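You operate a simulated robot arm through the tools that you are given. There is no shell and no other tool. Be economical: measure what you need, move in short steps, check, and stop when the job is done.

You are at the controls of a simulated robot arm. One attempt, no reset.

JOB
Put tea from the dispenser in the tea tin, as many spoons as its label says.
Fine: lid onto the green mat; one press a spoon, none spilt; slide out again, lid back on.

Only the result counts: the job must be done as asked and must still hold three seconds after the hand-in. Knocking over, shifting, dropping, spilling or breaking anything else fails it. A push-on lid holds only when it is set on centred and level and pressed home; a screw cap is set on level and turned clockwise until tight.

ROBOT AND FRAMES
A 7-joint arm with a two-finger parallel gripper, fixed in place. Base frame: the origin is at the foot of the arm, x ahead of it, y to its left, z up. Lengths are in mm, angles in degrees, forces in N, time in s.
With the tool pointing down near the work surface it reaches from about 220 to 680 mm from the base axis. Its first joint turns from -66.0 to 66.0 degrees. Payload 2.4 kg.
The tool frame sits at the grasp point between the pads (the TCP): z along the fingers, y along the line on which they close. The tips reach 30 mm beyond it. The gripper opens to 94 mm. The fingers are 28 mm wide and 10 mm thick; the gripper's body (50 by 96 mm) begins 55 mm behind the TCP.
Orientation is told as [roll, pitch, yaw] about the base's x, y, z axes, in that order, counted from this pose: with the fingers straight down and closing along the base's y, the tool's x points along the base's -x, its y along +y and its z along -z.

CONTROLS
- The arm moves only by the tool arm_command. Its argument "steps" is one flat list of numbers, 7 for each row, row after row: the turn, a rotation vector about the base's x, y, z in units of 180 degrees (1.0 is 180 degrees), then the shift along the base's x, y, z in units of 500 mm (1.0 is 500 mm), then the finger opening in mm, from 0 to 94. In form: [wx, wy, wz, tx, ty, tz, fingers, wx, wy, wz, tx, ty, tz, fingers, ...]. A call has 1 to 10 rows; each row is the pose to reach, as a shift and turn from the pose commanded when the call began. A call with a number of a shift or a turn outside -1 to 1 is refused whole. Rows are played at 5 a second. More than 50 mm and 8.6 degrees between two rows, or a gripper value outside its range, and nothing of the call is played. A pose out of reach is approached as far as the arm can. The call stops where the force on the tool passes 70 N (or 10 N more than at its start, if that is more) or the arm is blocked; 0.2 s more then pass. Each finger travels about 153 mm/s and halts on what it meets, pressing with about 40 N; the grip force reading is that of the motor and also rises with nothing between the fingers. The clock runs only during rows and for 0.2 s after the last one: add rows that repeat a pose to give the fingers time. The reply holds the time, the measured pose of the TCP, the force on the tool along the base axes, the opening and the grip force, in the units named above and with some noise, and new pictures: "show" is both (left out), scene, wrist or none.
- Cameras (640 x 400 px; columns grow to the right, rows downward): "scene" is fixed at [41.5, 473.5, 1453.3]; the picture's right is [-0.74, -0.68, 0.00], its down [-0.33, 0.35, -0.88] and it looks along [0.59, -0.64, -0.48] (base axes); focal length 302 px, centre (320, 200). "wrist" rides on the gripper at [76, 14, -103] in the tool frame; the picture's right is [-0.18, 0.98, 0.00], its down [-0.75, -0.14, -0.64] and it looks along [-0.63, -0.12, 0.77] (tool axes); focal length 243 px, centre (320, 200).
- point_at(camera, pixels): for up to 12 pixels [column, row] of the newest picture of that camera ("zoom" is the newest enlarged one), the place [x, y, z] in the base frame of the surface seen there, good to about 2 mm. The clock stands still meanwhile.
- inspect(camera, box): a new picture of the part [left, top, right, bottom] of that camera's present view, enlarged. The clock stands still meanwhile.
- sign_off(): hands the job in; it is judged then, once.

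Work in short steps. Measure before you move; look again where a grasp or a placing could have gone wrong, and mend it. You have 80 turns and 170 pictures in all, those below and enlarged ones among them. Open the gripper and draw the arm clear of the work before you hand the job in, unless the task says otherwise; then end with one line.

The tools are called after ">>>" as a command line: name --argument value ..., lists and objects as JSON in quotes. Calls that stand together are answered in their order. arm_command: Moves the arm, as the interface text tells. Its arguments: {"type":"object","properties":{"steps":{"type":"array","items":{"type":"number"}},"show":{"type":"string","enum":["both","scene","wrist","none"]}},"required":["steps"]} The other tools are called the same way: point_at (camera, pixels) gives the place of the surface under pixels of a picture; inspect (camera, box) takes an enlarged picture of a part of a camera's view; sign_off () hands the job in.

At the start:

```text
time: 0.0
tool_pos: [385.6, 55.4, 1343.7]
ee_rot: [0.0, 0.0, 0.1]
wrist_force: [0.0, -0.1, -0.6]
width: 94.2
grasp_force: 0.0
```

scene: 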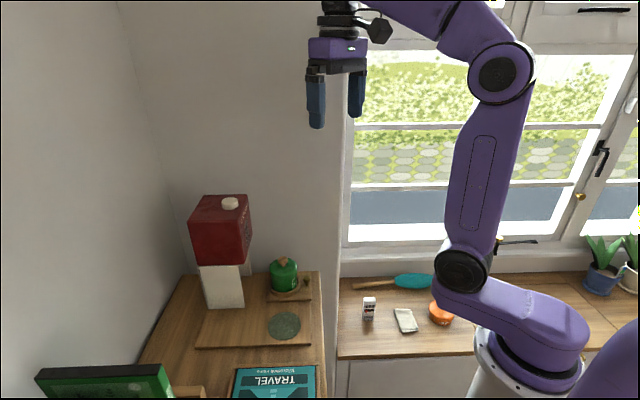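
wrist: 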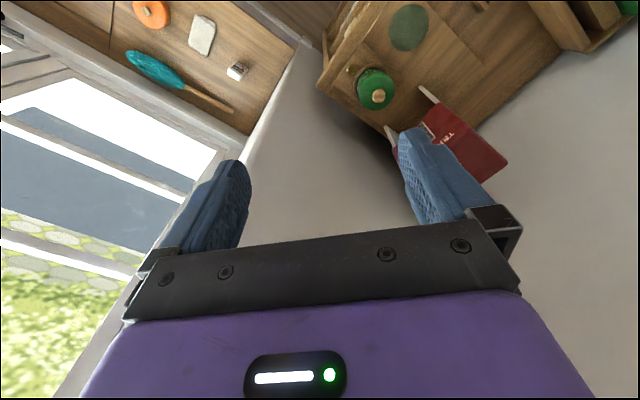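

The scene shows a red dispenser (220,230), a green tin (284,275) on a wooden slide, and a green mat (284,325). I'll zoom in on both.

>>> inspect --camera "scene" --box '[170, 180, 340, 370]'

>>> inspect --camera "wrist" --box '[300, 0, 560, 190]'

>>> point_at --camera "scene" --pixels '[[284, 262], [284, 270], [284, 280], [284, 325], [230, 203], [220, 215], [222, 285], [305, 296], [275, 295], [250, 320], [246, 265], [306, 282]]'

```text
2.11 times, centred on (255, 275) of scene
```

zoom: 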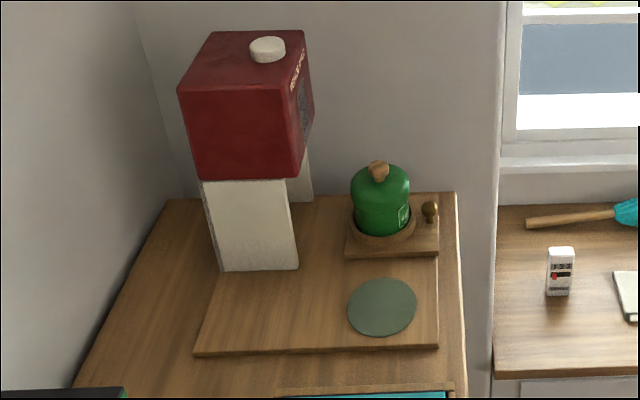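

```text
2.11 times, centred on (430, 95) of wrist
```

zoom: 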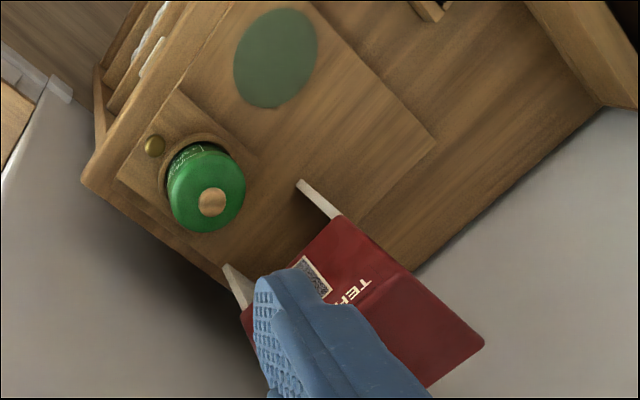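

```text
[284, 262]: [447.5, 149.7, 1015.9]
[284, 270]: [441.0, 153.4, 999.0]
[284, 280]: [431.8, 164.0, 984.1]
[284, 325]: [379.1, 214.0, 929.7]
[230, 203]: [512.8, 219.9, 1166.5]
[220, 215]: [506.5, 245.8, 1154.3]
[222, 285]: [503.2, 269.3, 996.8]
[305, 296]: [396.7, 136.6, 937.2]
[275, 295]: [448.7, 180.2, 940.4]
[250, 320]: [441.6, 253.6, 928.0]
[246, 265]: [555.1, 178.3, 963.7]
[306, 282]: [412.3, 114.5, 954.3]
```

The tin sits on a wooden slide with a knob at (306,282). I need to read the tin's label and the dispenser's notice, so I'll zoom in more tightly.

>>> inspect --camera "scene" --box '[262, 250, 316, 304]'

>>> inspect --camera "scene" --box '[180, 185, 260, 265]'

>>> inspect --camera "wrist" --box '[340, 50, 450, 130]'

```text
7.41 times, centred on (289, 277) of scene
```

zoom: 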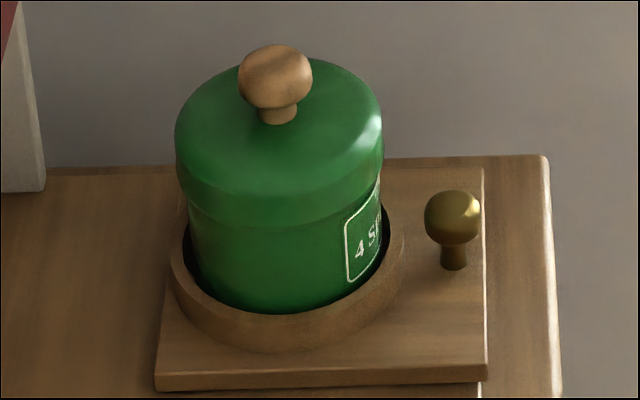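

```text
5.00 times, centred on (220, 225) of scene
```

zoom: 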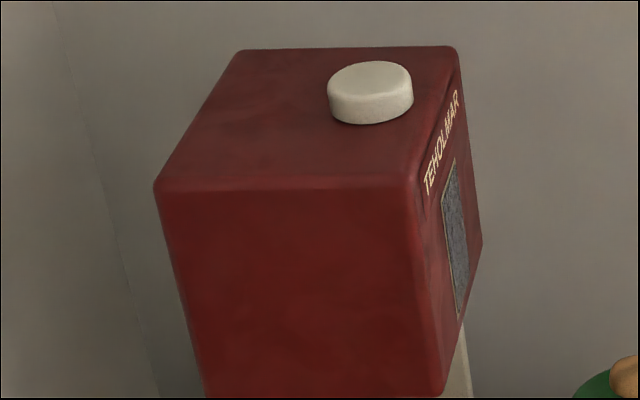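

```text
5.00 times, centred on (395, 90) of wrist
```

zoom: 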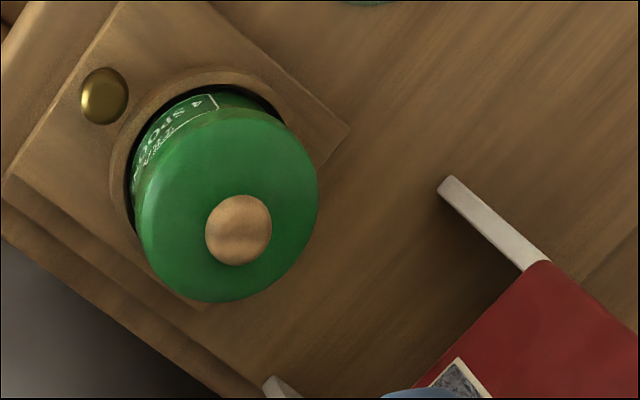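

The label begins "4 SPO…", but I can't see the rest. I'll lower the arm to look at it from the -x side, clear of everything.

>>> arm_command --steps '[0, 0, 0, -0.02, 0, -0.09, 94, 0, 0, 0, -0.05, 0, -0.18, 94, 0, 0, 0, -0.08, 0, -0.27, 94, 0, 0, 0, -0.1, 0, -0.36, 94, 0, 0, 0, -0.12, 0, -0.45, 94]' --show "wrist"

>>> point_at --camera "scene" --pixels '[[308, 280], [316, 270], [275, 309], [303, 308], [195, 347], [310, 345], [212, 307], [243, 307], [310, 272], [180, 275]]'

```text
time: 1.2
tool_pos: [325.2, 56.5, 1119.1]
ee_rot: [0.0, 0.0, 0.0]
wrist_force: [0.4, 0.0, 0.4]
width: 94.1
grasp_force: 0.0
```

wrist: 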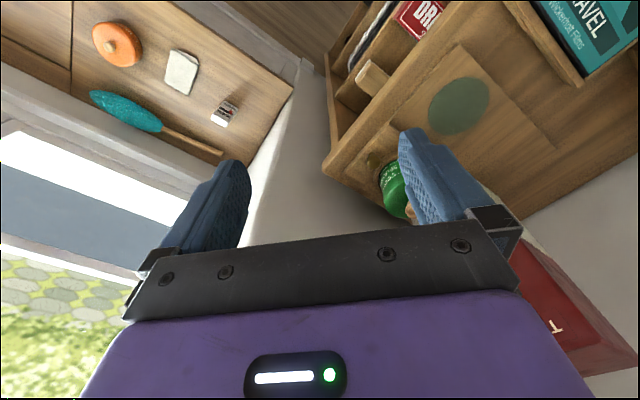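

```text
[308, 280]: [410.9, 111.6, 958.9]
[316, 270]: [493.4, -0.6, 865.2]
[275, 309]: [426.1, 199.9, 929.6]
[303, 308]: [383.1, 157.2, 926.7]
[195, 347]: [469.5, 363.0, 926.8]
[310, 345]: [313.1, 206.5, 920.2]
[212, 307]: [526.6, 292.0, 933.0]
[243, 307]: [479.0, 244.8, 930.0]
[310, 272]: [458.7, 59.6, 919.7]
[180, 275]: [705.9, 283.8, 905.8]
```

The label is partly visible at (390,175) beside the finger, so I'll zoom in there.

>>> inspect --camera "wrist" --box '[360, 135, 430, 225]'

>>> point_at --camera "wrist" --pixels '[[459, 105], [390, 175], [372, 160], [459, 80], [459, 132], [430, 106], [489, 106]]'

```text
4.44 times, centred on (395, 180) of wrist
```

zoom: 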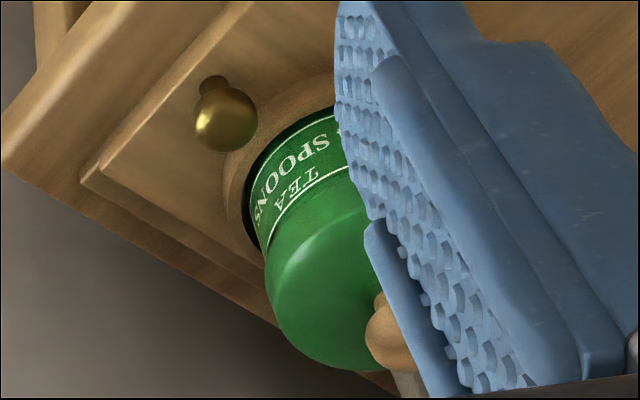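

```text
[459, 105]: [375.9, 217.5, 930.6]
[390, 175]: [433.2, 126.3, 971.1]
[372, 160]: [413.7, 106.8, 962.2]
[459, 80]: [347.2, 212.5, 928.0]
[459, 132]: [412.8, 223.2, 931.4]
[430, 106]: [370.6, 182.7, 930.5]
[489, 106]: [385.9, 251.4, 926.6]
```

The label reads "4 SPOONS TEA", so that's 4 presses. Next I'll raise the arm and yaw it 45° to line up with the slide and get a good overhead view for measuring.

>>> arm_command --steps '[0, 0, 0.04, 0.0, 0.0, 0.06, 94, 0, 0, 0.08, 0.04, 0.02, 0.12, 94, 0, 0, 0.12, 0.09, 0.05, 0.17, 94, 0, 0, 0.16, 0.14, 0.08, 0.22, 94, 0, 0, 0.2, 0.19, 0.11, 0.22, 94, 0, 0, 0.25, 0.23, 0.147, 0.222, 94, 0, 0, 0.25, 0.23, 0.147, 0.222, 94]'

```text
refused: row 6 steps farther than a row can; nothing moved
```

The last turn step came to 9°, which is over the limit, so I'll spread the turn over more rows.

>>> arm_command --steps '[0, 0, 0.04, 0.0, 0.0, 0.06, 94, 0, 0, 0.08, 0.04, 0.02, 0.12, 94, 0, 0, 0.12, 0.09, 0.05, 0.17, 94, 0, 0, 0.16, 0.14, 0.08, 0.22, 94, 0, 0, 0.2, 0.19, 0.11, 0.22, 94, 0, 0, 0.23, 0.23, 0.147, 0.222, 94, 0, 0, 0.25, 0.23, 0.147, 0.222, 94]'

```text
time: 2.8
tool_pos: [441.6, 130.4, 1230.0]
ee_rot: [-0.1, 0.0, 45.0]
wrist_force: [-0.5, -0.4, -0.1]
width: 93.9
grasp_force: 0.0
```

scene: 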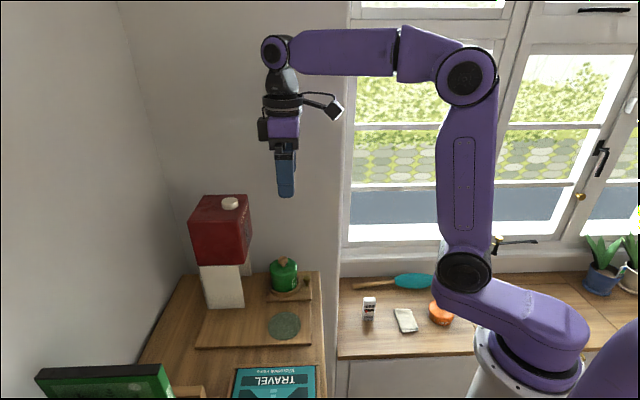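
wrist: 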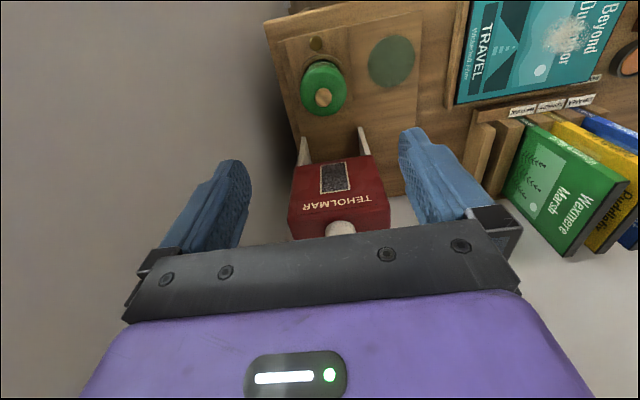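

The view is well aligned. I'll enlarge this area and measure the tin, slide and dispenser in it.

>>> inspect --camera "wrist" --box '[250, 20, 440, 240]'

>>> point_at --camera "wrist" --pixels '[[324, 97], [304, 97], [344, 87], [317, 112], [340, 102], [316, 43], [340, 229], [358, 129], [307, 140], [391, 62], [295, 190], [370, 165]]'

```text
1.82 times, centred on (345, 130) of wrist
```

zoom: 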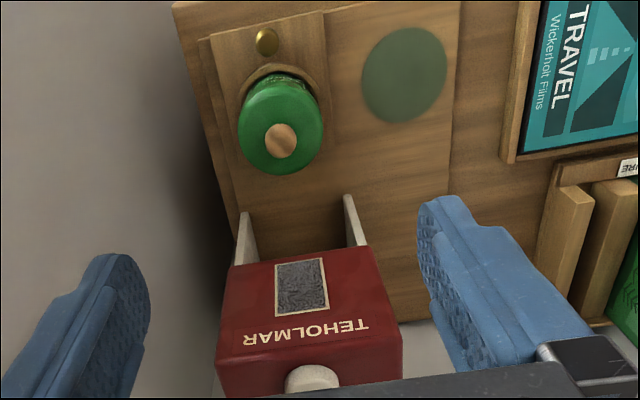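

```text
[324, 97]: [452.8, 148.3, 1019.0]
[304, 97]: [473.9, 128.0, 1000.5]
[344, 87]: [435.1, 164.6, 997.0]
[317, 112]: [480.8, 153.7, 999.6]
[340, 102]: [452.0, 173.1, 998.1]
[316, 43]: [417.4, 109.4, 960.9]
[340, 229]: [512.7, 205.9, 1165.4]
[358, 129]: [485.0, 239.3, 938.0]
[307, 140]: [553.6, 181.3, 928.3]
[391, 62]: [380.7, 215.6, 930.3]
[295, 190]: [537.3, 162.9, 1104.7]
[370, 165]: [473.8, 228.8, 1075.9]
```

I'll sample the lid rim, the slide board edges and the dispenser on the enlarged picture.

>>> point_at --camera "zoom" --pixels '[[242, 128], [319, 119], [262, 167], [303, 165], [252, 90], [305, 86], [268, 128], [297, 150], [265, 40], [314, 362], [300, 285], [282, 139]]'

>>> point_at --camera "zoom" --pixels '[[212, 42], [235, 145], [322, 16], [330, 90], [225, 340], [398, 335], [371, 255], [238, 270], [365, 70], [444, 60], [408, 30], [402, 118]]'

```text
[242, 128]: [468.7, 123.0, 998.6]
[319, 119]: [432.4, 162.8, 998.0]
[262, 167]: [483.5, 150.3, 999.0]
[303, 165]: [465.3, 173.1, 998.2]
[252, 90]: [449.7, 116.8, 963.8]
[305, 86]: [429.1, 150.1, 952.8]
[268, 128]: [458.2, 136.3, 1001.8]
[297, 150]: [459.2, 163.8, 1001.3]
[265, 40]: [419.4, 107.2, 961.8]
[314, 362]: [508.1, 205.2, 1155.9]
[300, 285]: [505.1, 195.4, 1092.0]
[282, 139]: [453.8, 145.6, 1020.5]
```

```text
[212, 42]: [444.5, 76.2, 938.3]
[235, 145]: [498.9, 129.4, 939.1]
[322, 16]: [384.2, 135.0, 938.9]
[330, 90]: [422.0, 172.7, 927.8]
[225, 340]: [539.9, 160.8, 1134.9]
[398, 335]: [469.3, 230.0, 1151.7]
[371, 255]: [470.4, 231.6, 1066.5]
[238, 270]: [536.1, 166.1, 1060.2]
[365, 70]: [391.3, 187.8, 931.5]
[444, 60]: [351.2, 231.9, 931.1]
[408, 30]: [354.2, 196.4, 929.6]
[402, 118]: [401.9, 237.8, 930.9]
```

I have the tin axis near (454.5,147.5), the slide along the 45° line, and the mat centre near (378,214). The heights of the lid skirt and body still need measuring.

>>> inspect --camera "scene" --box '[262, 250, 316, 304]'

>>> point_at --camera "zoom" --pixels '[[278, 140], [278, 175], [278, 188], [278, 200], [278, 212], [278, 222], [278, 232], [278, 270], [278, 325], [278, 345], [452, 210], [455, 255]]'

```text
7.41 times, centred on (289, 277) of scene
```

zoom: 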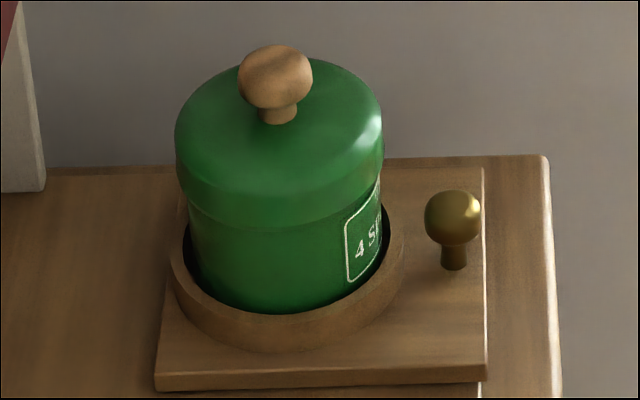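

```text
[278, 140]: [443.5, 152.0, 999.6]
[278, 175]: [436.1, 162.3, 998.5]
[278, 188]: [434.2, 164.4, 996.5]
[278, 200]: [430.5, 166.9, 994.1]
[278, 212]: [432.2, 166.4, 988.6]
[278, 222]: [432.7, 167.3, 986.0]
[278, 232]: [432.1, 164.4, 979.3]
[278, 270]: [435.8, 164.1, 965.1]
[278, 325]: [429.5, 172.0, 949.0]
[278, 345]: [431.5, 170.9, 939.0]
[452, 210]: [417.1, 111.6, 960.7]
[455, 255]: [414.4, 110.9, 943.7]
```

The lid skirt runs from about z 984 to 997 at radius 31. I'll go above the tin and stop there to check alignment before descending.

>>> arm_command --steps '[0, 0, 0, 0.0268, 0.0354, -0.08, 94, 0, 0, 0, 0.0268, 0.0354, -0.16, 94, 0, 0, 0, 0.0268, 0.0354, -0.24, 94, 0, 0, 0, 0.0268, 0.0354, -0.3, 94, 0, 0, 0, 0.0268, 0.0354, -0.32, 94, 0, 0, 0, 0.0268, 0.0354, -0.32, 94]'

```text
time: 4.2
tool_pos: [454.6, 147.7, 1069.8]
ee_rot: [0.0, 0.0, 45.0]
wrist_force: [0.5, -1.1, -0.8]
width: 93.9
grasp_force: 0.0
```

scene: 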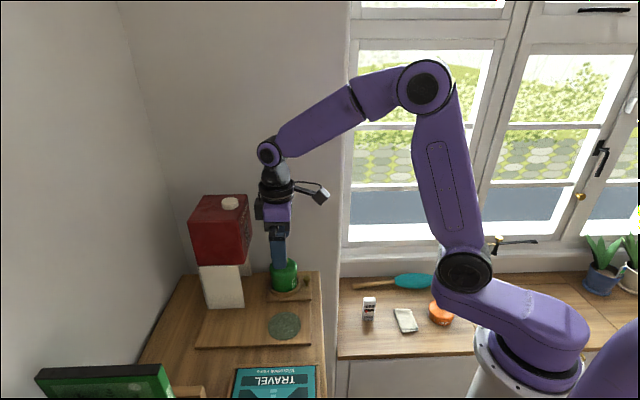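
wrist: 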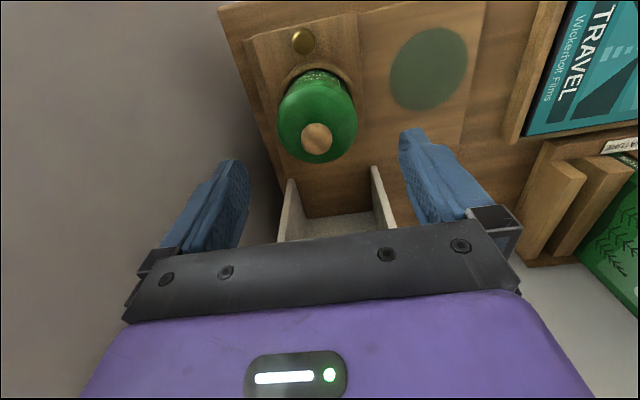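

The gripper is centred over the tin at (454.6,147.7). I'll re-measure the lid from this closer view.

>>> point_at --camera "wrist" --pixels '[[317, 136], [283, 115], [353, 108], [290, 145], [348, 138], [318, 158], [300, 110], [335, 105], [303, 40], [303, 30]]'

```text
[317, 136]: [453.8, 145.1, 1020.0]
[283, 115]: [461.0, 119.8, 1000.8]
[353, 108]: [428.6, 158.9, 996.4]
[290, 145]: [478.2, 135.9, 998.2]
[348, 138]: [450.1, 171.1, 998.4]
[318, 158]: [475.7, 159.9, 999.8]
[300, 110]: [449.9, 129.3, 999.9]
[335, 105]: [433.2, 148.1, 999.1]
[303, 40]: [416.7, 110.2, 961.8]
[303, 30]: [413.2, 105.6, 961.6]
```

The fit gives a centre near (453.5,146). I'll shift by about 1 mm, go down to z 1015.5 and close.

>>> arm_command --steps '[0, 0, 0, -0.002, -0.003, -0.05, 94, 0, 0, 0, -0.002, -0.003, -0.09, 94, 0, 0, 0, -0.002, -0.003, -0.108, 94, 0, 0, 0, -0.002, -0.003, -0.108, 80, 0, 0, 0, -0.002, -0.003, -0.108, 70, 0, 0, 0, -0.002, -0.003, -0.108, 50, 0, 0, 0, -0.002, -0.003, -0.108, 50]'

```text
time: 5.8
tool_pos: [453.7, 146.0, 1015.8]
ee_rot: [0.1, 0.0, 45.0]
wrist_force: [1.1, 0.4, 0.6]
width: 58.5
grasp_force: 39.6
```

scene: 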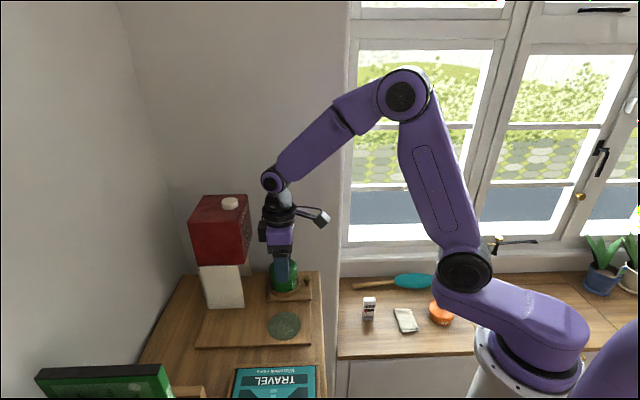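
wrist: 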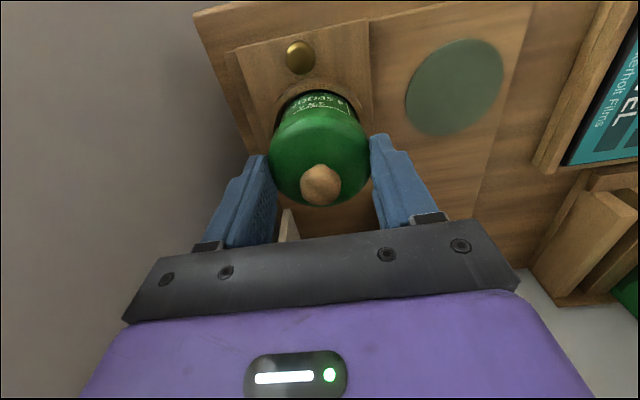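

The lid is gripped at 58.5 mm. I'll pull it up slowly by 20 mm.

>>> arm_command --steps '[0, 0, 0, 0, 0, 0.006, 50, 0, 0, 0, 0, 0, 0.012, 50, 0, 0, 0, 0, 0, 0.02, 50, 0, 0, 0, 0, 0, 0.03, 50, 0, 0, 0, 0, 0, 0.04, 50]'

>>> inspect --camera "scene" --box '[250, 220, 330, 310]'

```text
time: 7.0
tool_pos: [451.2, 144.9, 1036.2]
ee_rot: [0.0, 0.0, 45.0]
wrist_force: [-0.5, -0.3, -1.6]
width: 58.2
grasp_force: 40.2
```

scene: 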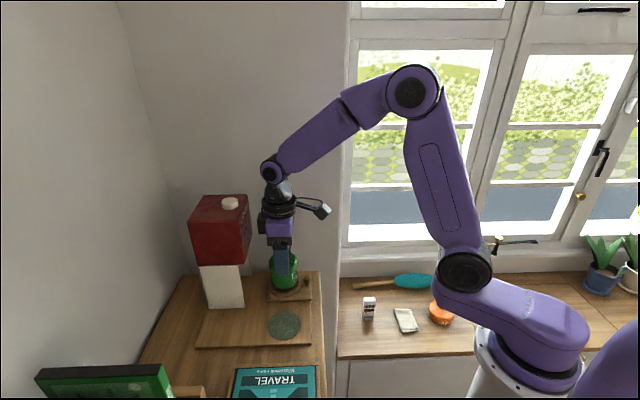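
wrist: 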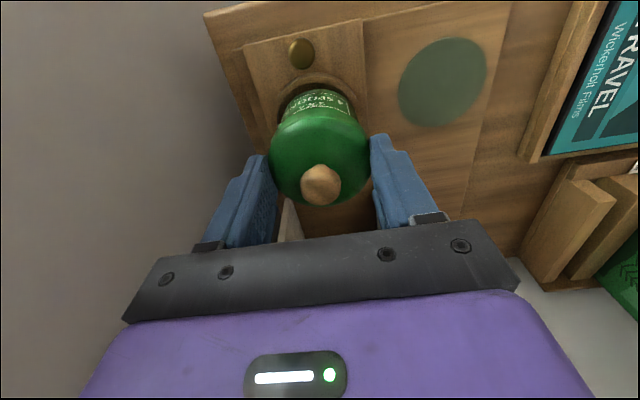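

```text
4.44 times, centred on (290, 265) of scene
```

zoom: 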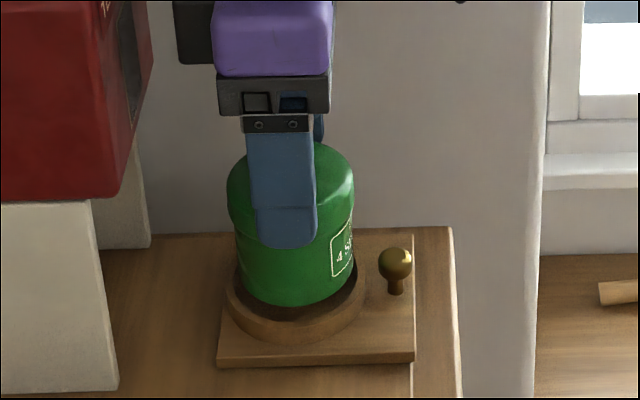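

The tin has come up with the lid: the label still sits against the skirt, and the body is raised in its ring. The tips probably pinched the body. I'll lower it straight back and let go.

>>> arm_command --steps '[0, 0, 0, 0, 0, -0.01, 50, 0, 0, 0, 0, 0, -0.02, 50, 0, 0, 0, 0, 0, -0.03, 50, 0, 0, 0, 0, 0, -0.036, 50, 0, 0, 0, 0, 0, -0.04, 50, 0, 0, 0, 0, 0, -0.04, 50]'

>>> inspect --camera "scene" --box '[250, 220, 330, 310]'

```text
time: 8.4
tool_pos: [454.0, 144.5, 1015.9]
ee_rot: [0.0, 0.0, 45.1]
wrist_force: [-0.6, -0.2, 1.6]
width: 58.0
grasp_force: 39.5
```

scene: 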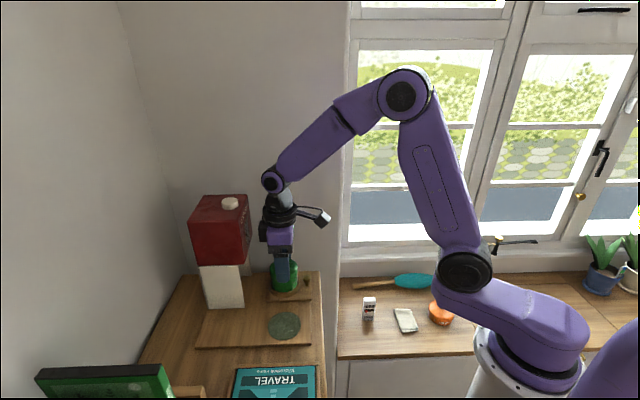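
wrist: 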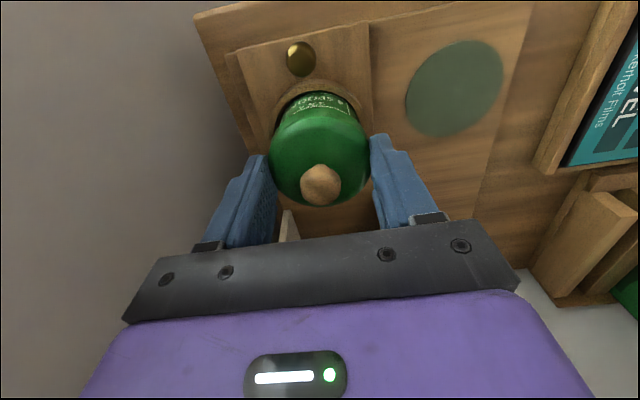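

```text
4.44 times, centred on (290, 265) of scene
```

zoom: 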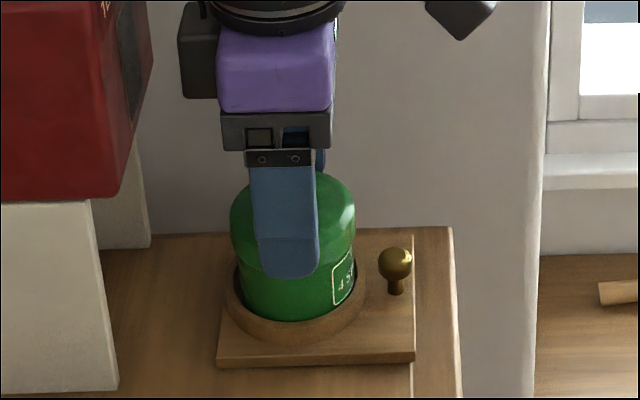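

The tin is seated again. I'll open, rise until the tips clear the lid top (TCP 1035), and close on the wooden knob.

>>> arm_command --steps '[0, 0, 0, 0, 0, 0, 70, 0, 0, 0, 0, 0, 0, 80, 0, 0, 0, 0, 0, 0.02, 80, 0, 0, 0, 0, 0.002, 0.038, 80, 0, 0, 0, 0, 0.002, 0.038, 55, 0, 0, 0, 0, 0.002, 0.038, 35, 0, 0, 0, 0, 0.002, 0.038, 10, 0, 0, 0, 0, 0.002, 0.038, 10]'

>>> inspect --camera "scene" --box '[250, 220, 330, 310]'

```text
time: 10.2
tool_pos: [453.4, 147.2, 1035.1]
ee_rot: [0.1, 0.0, 45.0]
wrist_force: [-0.6, -0.2, 1.6]
width: 17.3
grasp_force: 40.6
```

scene: 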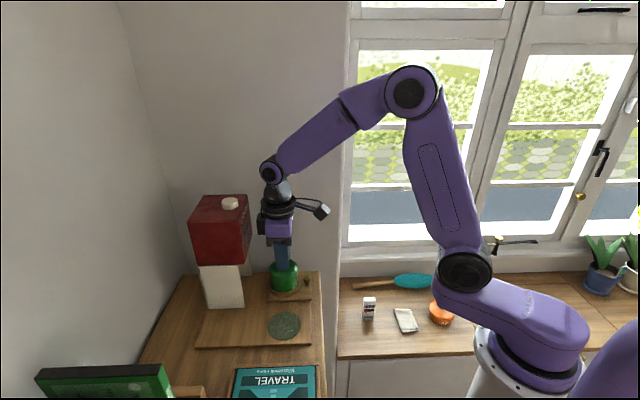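
wrist: 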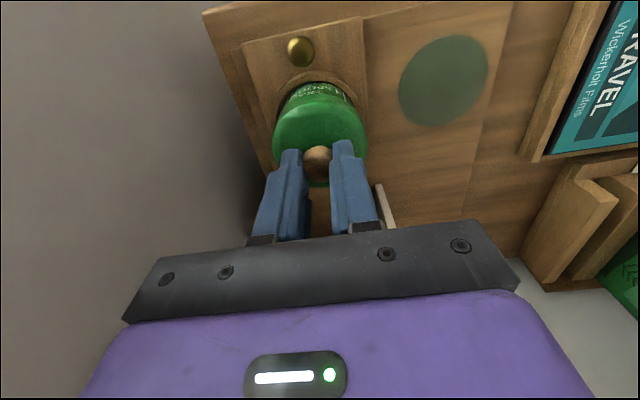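

```text
4.44 times, centred on (290, 265) of scene
```

zoom: 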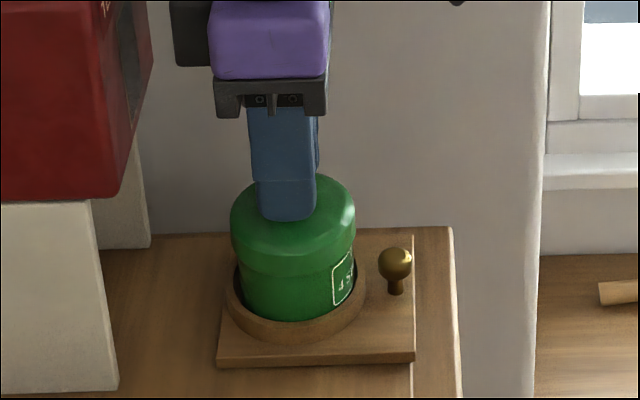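

The knob is gripped at 17.3 mm and the tin is seated. I'll lift 15 mm to see whether the lid comes off on its own.

>>> arm_command --steps '[0, 0, 0, 0, 0, 0.006, 10, 0, 0, 0, 0, 0, 0.012, 10, 0, 0, 0, 0, 0, 0.02, 10, 0, 0, 0, 0, 0, 0.03, 10]' --show "wrist"

>>> inspect --camera "scene" --box '[250, 220, 330, 310]'

```text
time: 11.2
tool_pos: [453.3, 146.0, 1050.5]
ee_rot: [0.0, 0.1, 45.0]
wrist_force: [0.1, 0.1, 0.1]
width: 17.2
grasp_force: 40.6
```

wrist: 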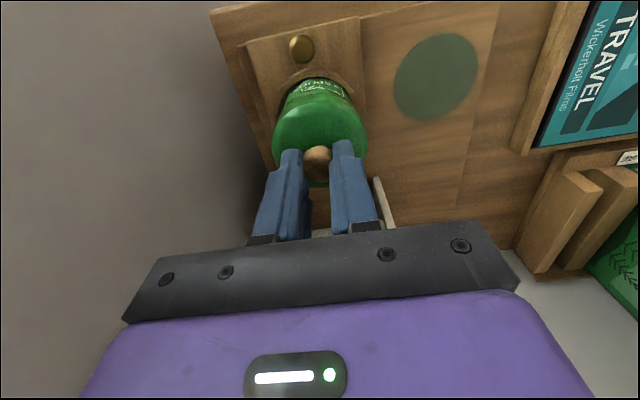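

```text
4.44 times, centred on (290, 265) of scene
```

zoom: 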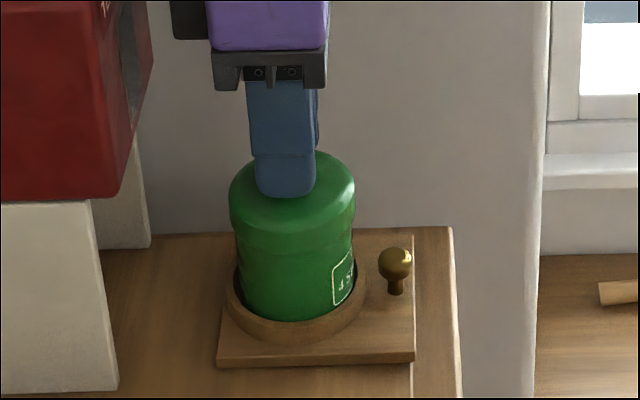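

The label stayed at (342,280) while the lid rose, so it's coming off alone this time. I'll lift another 45 mm to clear the tin.

>>> arm_command --steps '[0, 0, 0, 0, 0, 0.02, 10, 0, 0, 0, 0, 0, 0.05, 10, 0, 0, 0, 0, 0, 0.09, 10, 0, 0, 0, 0, 0, 0.09, 10]'

>>> inspect --camera "scene" --box '[250, 210, 330, 310]'

```text
time: 12.2
tool_pos: [452.5, 145.8, 1095.5]
ee_rot: [0.1, 0.0, 45.0]
wrist_force: [0.2, -0.2, 0.5]
width: 17.5
grasp_force: 39.9
```

scene: 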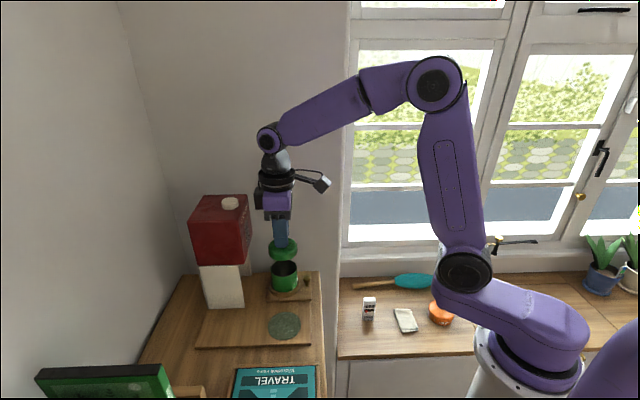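
wrist: 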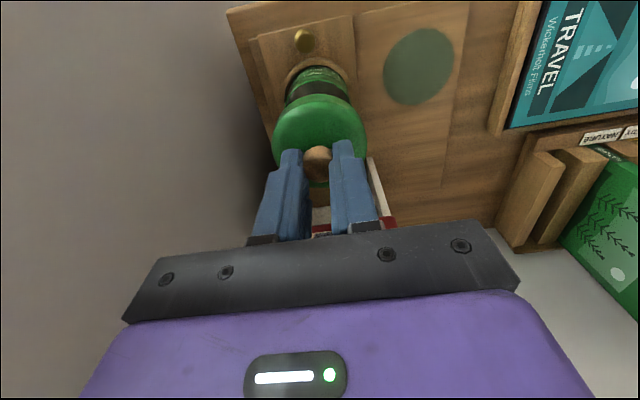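

```text
4.00 times, centred on (290, 260) of scene
```

zoom: 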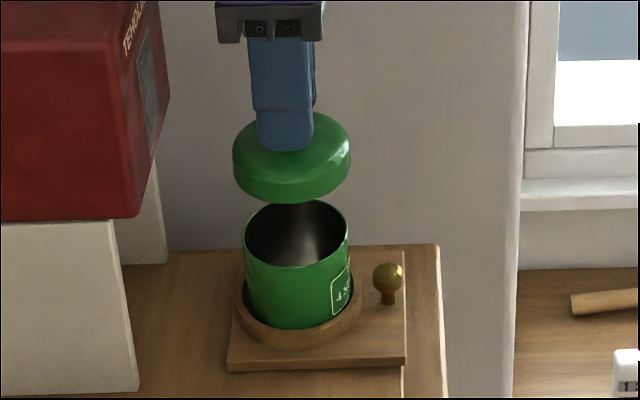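

The lid is off and the tin is open. I'll re-measure the mat in the scene view before placing the lid.

>>> inspect --camera "scene" --box '[260, 300, 310, 350]'

>>> point_at --camera "zoom" --pixels '[[320, 100], [320, 200], [320, 300], [200, 200], [440, 200]]'

>>> point_at --camera "wrist" --pixels '[[418, 66], [386, 66], [452, 64], [418, 30], [418, 102]]'

```text
8.00 times, centred on (285, 325) of scene
```

zoom: 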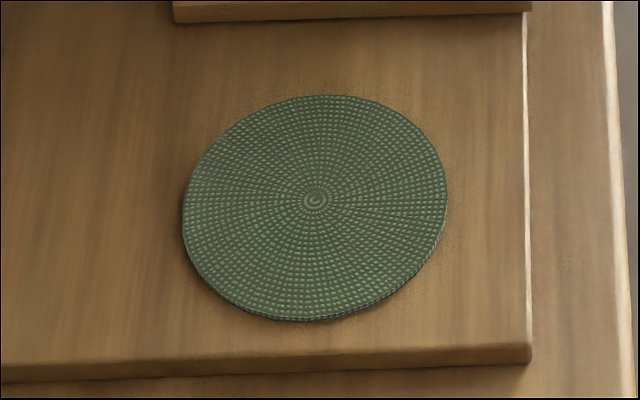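

```text
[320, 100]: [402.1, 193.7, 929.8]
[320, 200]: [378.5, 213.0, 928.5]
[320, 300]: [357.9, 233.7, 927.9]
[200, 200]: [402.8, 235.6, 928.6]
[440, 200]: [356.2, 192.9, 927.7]
```

```text
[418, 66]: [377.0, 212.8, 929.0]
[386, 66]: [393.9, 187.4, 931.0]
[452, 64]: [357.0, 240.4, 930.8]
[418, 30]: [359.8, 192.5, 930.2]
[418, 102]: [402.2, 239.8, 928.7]
```

The mat centre is near (379.5,214) at z≈929.5. I'll carry the lid there and stop just above it.

>>> arm_command --steps '[0, 0, 0, -0.05, 0.046, 0, 10, 0, 0, 0, -0.1, 0.091, 0, 10, 0, 0, 0, -0.147, 0.136, -0.03, 10, 0, 0, 0, -0.147, 0.136, -0.1, 10, 0, 0, 0, -0.147, 0.136, -0.17, 10, 0, 0, 0, -0.147, 0.136, -0.21, 10, 0, 0, 0, -0.147, 0.136, -0.22, 10, 0, 0, 0, -0.147, 0.136, -0.22, 10]'

>>> inspect --camera "scene" --box '[240, 270, 330, 360]'

```text
time: 14.0
tool_pos: [379.6, 214.3, 985.0]
ee_rot: [0.0, 0.1, 45.0]
wrist_force: [-0.1, 0.0, -0.7]
width: 17.4
grasp_force: 40.3
```

scene: 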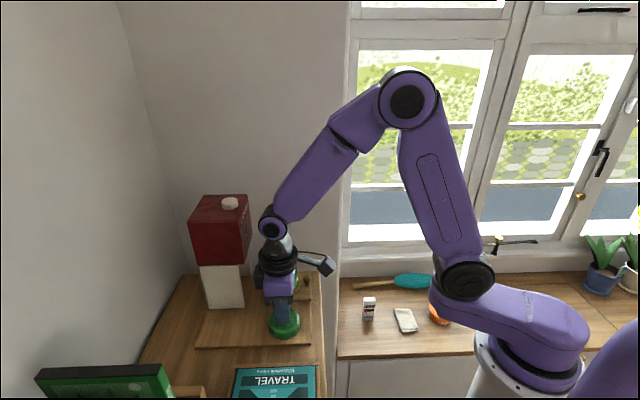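
wrist: 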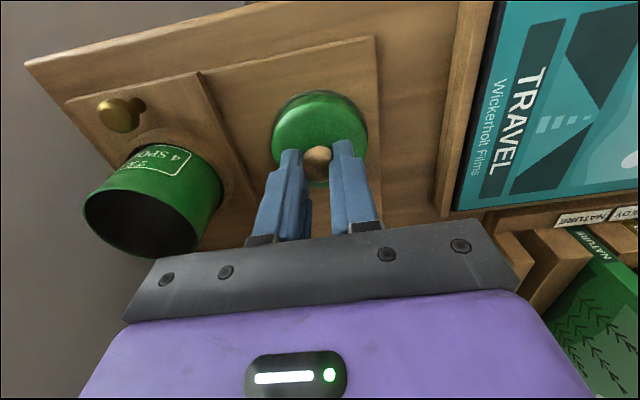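

```text
4.44 times, centred on (285, 315) of scene
```

zoom: 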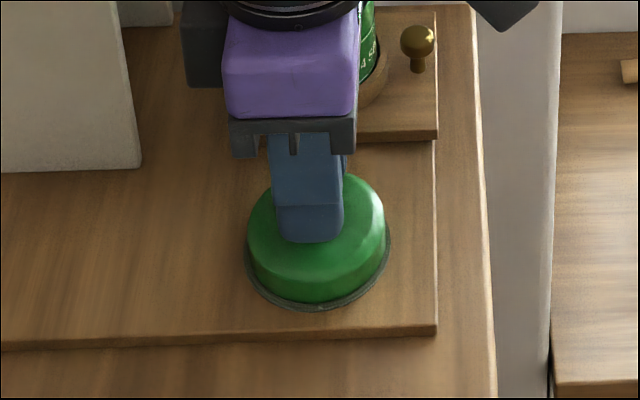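

The lid is centred just above the mat with no contact force yet. I'll lower it in 1 mm steps until I feel contact.

>>> arm_command --steps '[0, 0, 0, 0, 0, -0.002, 10, 0, 0, 0, 0, 0, -0.004, 10, 0, 0, 0, 0, 0, -0.006, 10, 0, 0, 0, 0, 0, -0.006, 10]' --show "none"

>>> inspect --camera "scene" --box '[260, 300, 310, 350]'

```text
time: 15.0
tool_pos: [378.7, 214.2, 981.1]
ee_rot: [0.1, 0.0, 45.0]
wrist_force: [0.7, 0.0, -0.7]
width: 17.3
grasp_force: 40.4
```

```text
8.00 times, centred on (285, 325) of scene
```

zoom: 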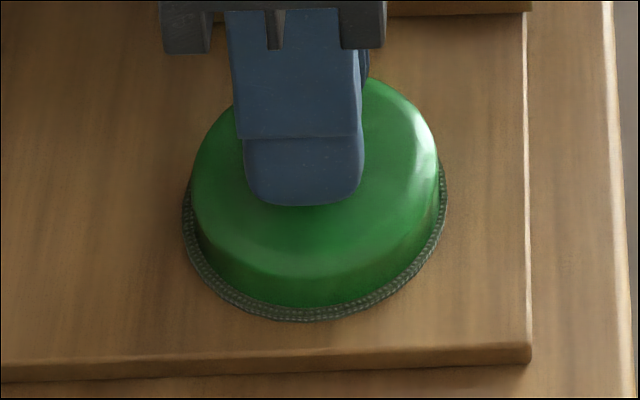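

No contact yet at z 981. I'll keep going down in 1 mm steps.

>>> arm_command --steps '[0, 0, 0, 0, 0, -0.002, 10, 0, 0, 0, 0, 0, -0.002, 10]' --show "none"

>>> arm_command --steps '[0, 0, 0, 0, 0, -0.002, 10, 0, 0, 0, 0, 0, -0.002, 10]' --show "none"

>>> inspect --camera "scene" --box '[260, 300, 310, 350]'

```text
time: 15.6
tool_pos: [379.3, 214.1, 979.3]
ee_rot: [0.0, 0.0, 45.0]
wrist_force: [0.3, -0.4, -0.4]
width: 17.2
grasp_force: 39.6
```

```text
time: 16.2
tool_pos: [379.1, 214.8, 980.4]
ee_rot: [-0.1, 0.0, 45.0]
wrist_force: [-0.9, -0.3, -0.3]
width: 17.2
grasp_force: 40.0
```

```text
8.00 times, centred on (285, 325) of scene
```

zoom: 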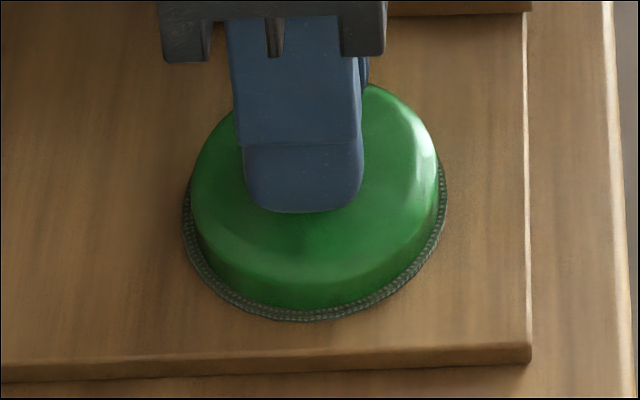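

The lid is still sinking slightly with the hand, so I'll go down 1 mm twice more and check the force.

>>> arm_command --steps '[0, 0, 0, 0, 0, -0.002, 10, 0, 0, 0, 0, 0, -0.002, 10]' --show "none"

>>> arm_command --steps '[0, 0, 0, 0, 0, -0.002, 10, 0, 0, 0, 0, 0, -0.002, 10]' --show "none"

>>> inspect --camera "scene" --box '[260, 300, 310, 350]'

```text
time: 16.8
tool_pos: [379.6, 214.4, 978.7]
ee_rot: [0.0, 0.0, 45.1]
wrist_force: [-0.4, 0.3, -0.8]
width: 17.3
grasp_force: 40.5
```

```text
time: 17.4
tool_pos: [379.5, 213.9, 977.8]
ee_rot: [0.0, 0.0, 44.9]
wrist_force: [0.6, 0.0, -0.7]
width: 17.1
grasp_force: 39.6
```

```text
8.00 times, centred on (285, 325) of scene
```

zoom: 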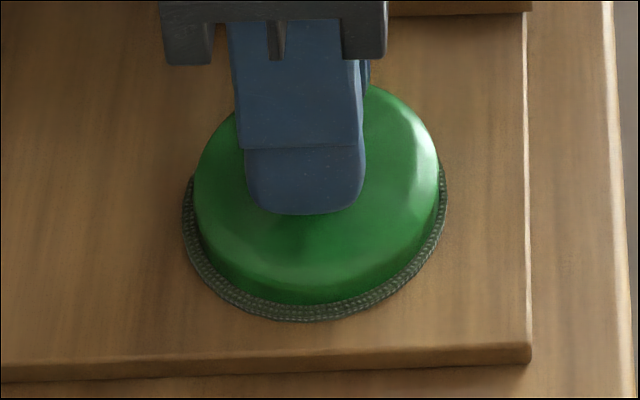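

The finger and lid have nearly stopped moving, so the lid is on the mat. I'll open gently and look.

>>> arm_command --steps '[0, 0, 0, 0, 0, 0, 20, 0, 0, 0, 0, 0, 0, 35, 0, 0, 0, 0, 0, 0, 50, 0, 0, 0, 0, 0, 0.05, 50, 0, 0, 0, 0, 0, 0.13, 50, 0, 0, 0, 0, 0, 0.2, 50]'

>>> inspect --camera "scene" --box '[245, 260, 325, 350]'

```text
time: 18.8
tool_pos: [379.4, 214.3, 1080.1]
ee_rot: [0.1, 0.0, 45.0]
wrist_force: [0.0, -0.6, 0.0]
width: 50.1
grasp_force: 0.1
```

scene: 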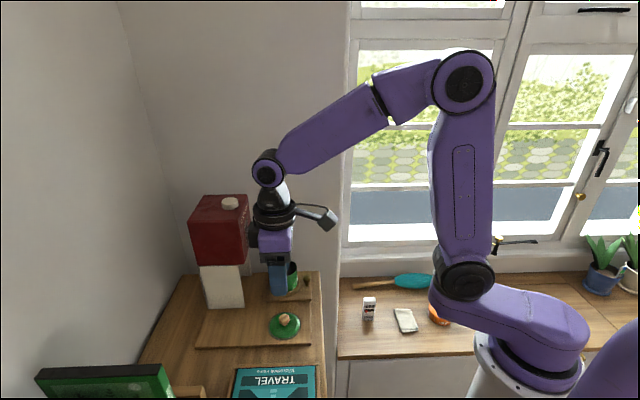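
wrist: 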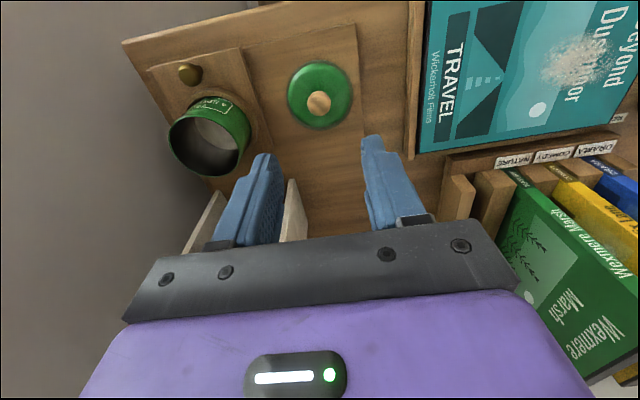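

```text
4.44 times, centred on (285, 305) of scene
```

zoom: 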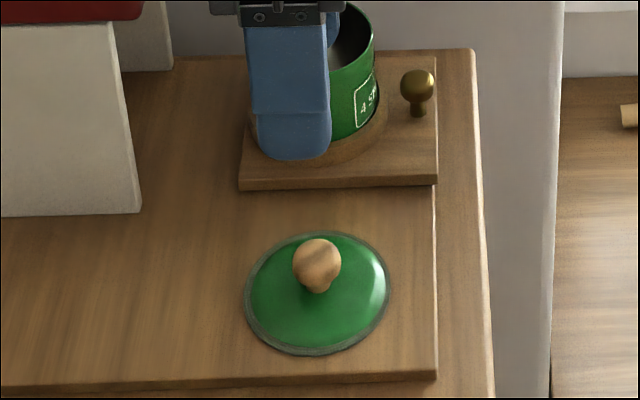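

The lid lies flat and centred on the mat. Next is the brass knob at about (417,109,956). I'll move above it with the hand tilted 20° away from the dispenser so that it clears the box when I push in.

>>> arm_command --steps '[0.02, -0.02, 0, 0.0146, -0.057, 0.0, 50, 0.04, -0.04, 0, 0.03, -0.114, 0, 50, 0.06, -0.06, 0, 0.044, -0.171, 0, 50, 0.0786, -0.0786, 0, 0.0584, -0.2276, 0, 50, 0.0786, -0.0786, 0, 0.0584, -0.2276, -0.07, 50, 0.0786, -0.0786, 0, 0.0584, -0.2276, -0.1, 50, 0.0786, -0.0786, 0, 0.0584, -0.2276, -0.1, 50]'

>>> inspect --camera "scene" --box '[245, 220, 345, 320]'

```text
time: 20.4
tool_pos: [407.4, 99.4, 1029.8]
ee_rot: [-0.1, -20.0, 45.0]
wrist_force: [0.1, -0.7, 0.2]
width: 50.1
grasp_force: 0.0
```

scene: 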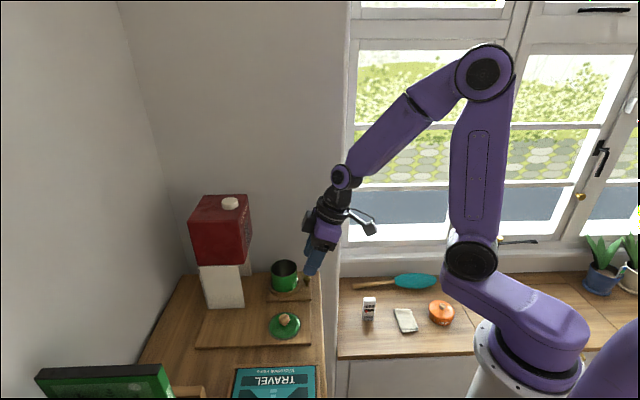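
wrist: 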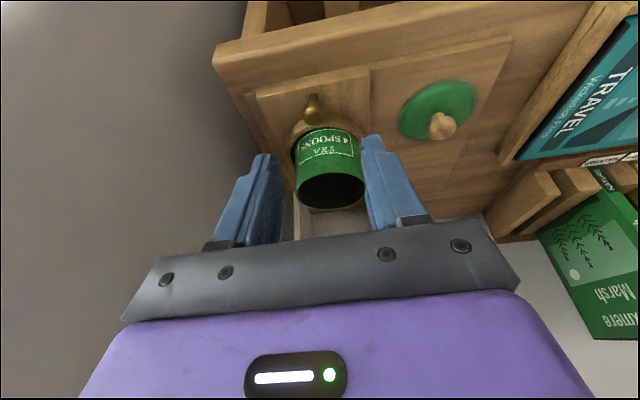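

```text
4.00 times, centred on (295, 270) of scene
```

zoom: 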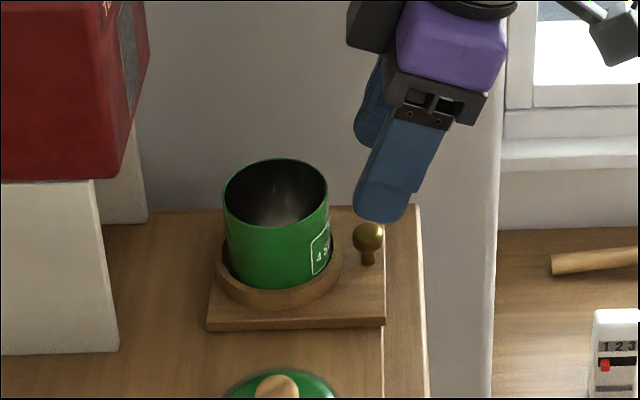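

The fingers straddle the knob line and the tilt is right. I'll descend to z 978 and close on the knob.

>>> arm_command --steps '[0, 0, 0, 0.001, 0.001, -0.05, 50, 0, 0, 0, 0.001, 0.001, -0.085, 50, 0, 0, 0, 0.001, 0.001, -0.103, 50, 0, 0, 0, 0.001, 0.001, -0.103, 35, 0, 0, 0, 0.001, 0.001, -0.103, 15, 0, 0, 0, 0.001, 0.001, -0.103, 5, 0, 0, 0, 0.001, 0.001, -0.103, 5]'

>>> inspect --camera "scene" --box '[245, 220, 345, 320]'

```text
time: 22.0
tool_pos: [410.0, 99.7, 978.2]
ee_rot: [-0.1, -20.1, 44.8]
wrist_force: [14.6, -13.3, -8.9]
width: 16.9
grasp_force: 44.8
```

scene: 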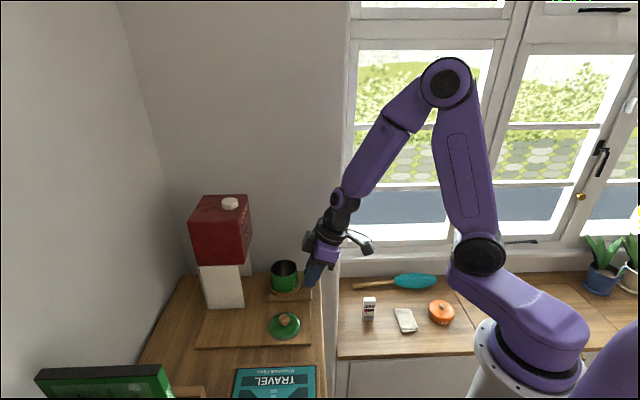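
wrist: 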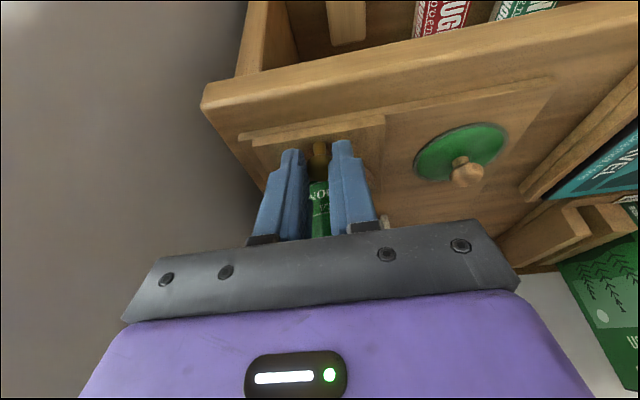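

```text
4.00 times, centred on (295, 270) of scene
```

zoom: 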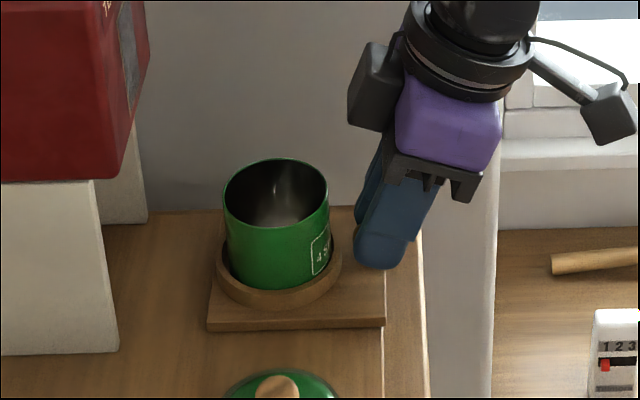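

The knob is gripped at 16.9 mm, but there's a side force of about 20 N toward (+x,−y), so I'm off centre. I'll shift about 1.2 mm that way to relieve it.

>>> arm_command --steps '[0, 0, 0, 0.0017, -0.0017, 0, 5, 0, 0, 0, 0.0017, -0.0017, 0, 5]' --show "none"

```text
time: 22.6
tool_pos: [410.7, 99.6, 977.5]
ee_rot: [-0.1, -20.0, 45.1]
wrist_force: [12.1, -12.2, -0.6]
width: 16.9
grasp_force: 45.1
```

The force only dropped by about 3 N, so I'll shift a bit further.

>>> arm_command --steps '[0, 0, 0, 0.0025, -0.0025, 0, 5, 0, 0, 0, 0.0025, -0.0025, 0, 5]' --show "none"

```text
time: 23.2
tool_pos: [410.8, 100.4, 978.6]
ee_rot: [0.0, -20.0, 45.1]
wrist_force: [5.4, -3.2, 10.4]
width: 16.8
grasp_force: 44.9
```

The side force is mostly gone. I'll push the slide 15 mm along +u as a trial.

>>> arm_command --steps '[0, 0, 0, 0.007, 0.007, 0, 5, 0, 0, 0, 0.014, 0.014, 0, 5, 0, 0, 0, 0.0212, 0.0212, 0, 5, 0, 0, 0, 0.0212, 0.0212, 0, 5]'

>>> inspect --camera "scene" --box '[220, 200, 340, 320]'

```text
time: 24.2
tool_pos: [421.0, 110.8, 978.6]
ee_rot: [0.1, -20.2, 45.1]
wrist_force: [-4.0, 4.4, 31.2]
width: 16.7
grasp_force: 44.9
```

scene: 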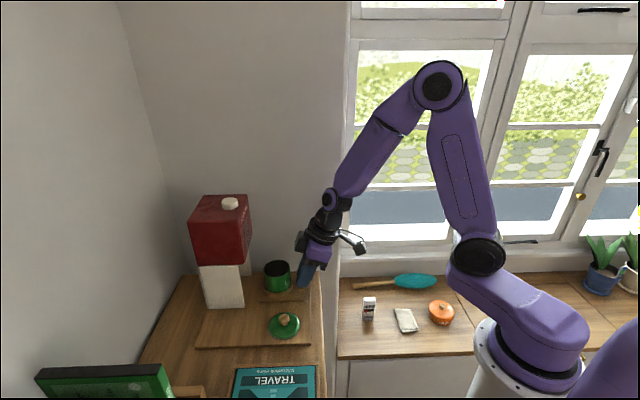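
wrist: 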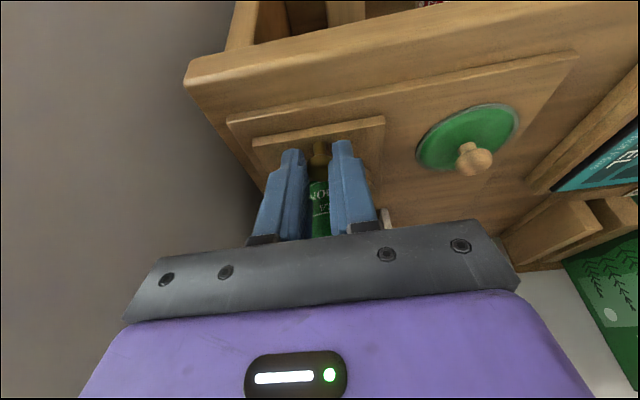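

```text
3.33 times, centred on (280, 260) of scene
```

zoom: 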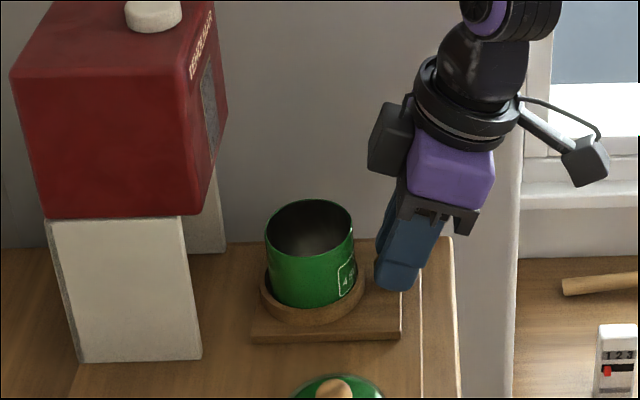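

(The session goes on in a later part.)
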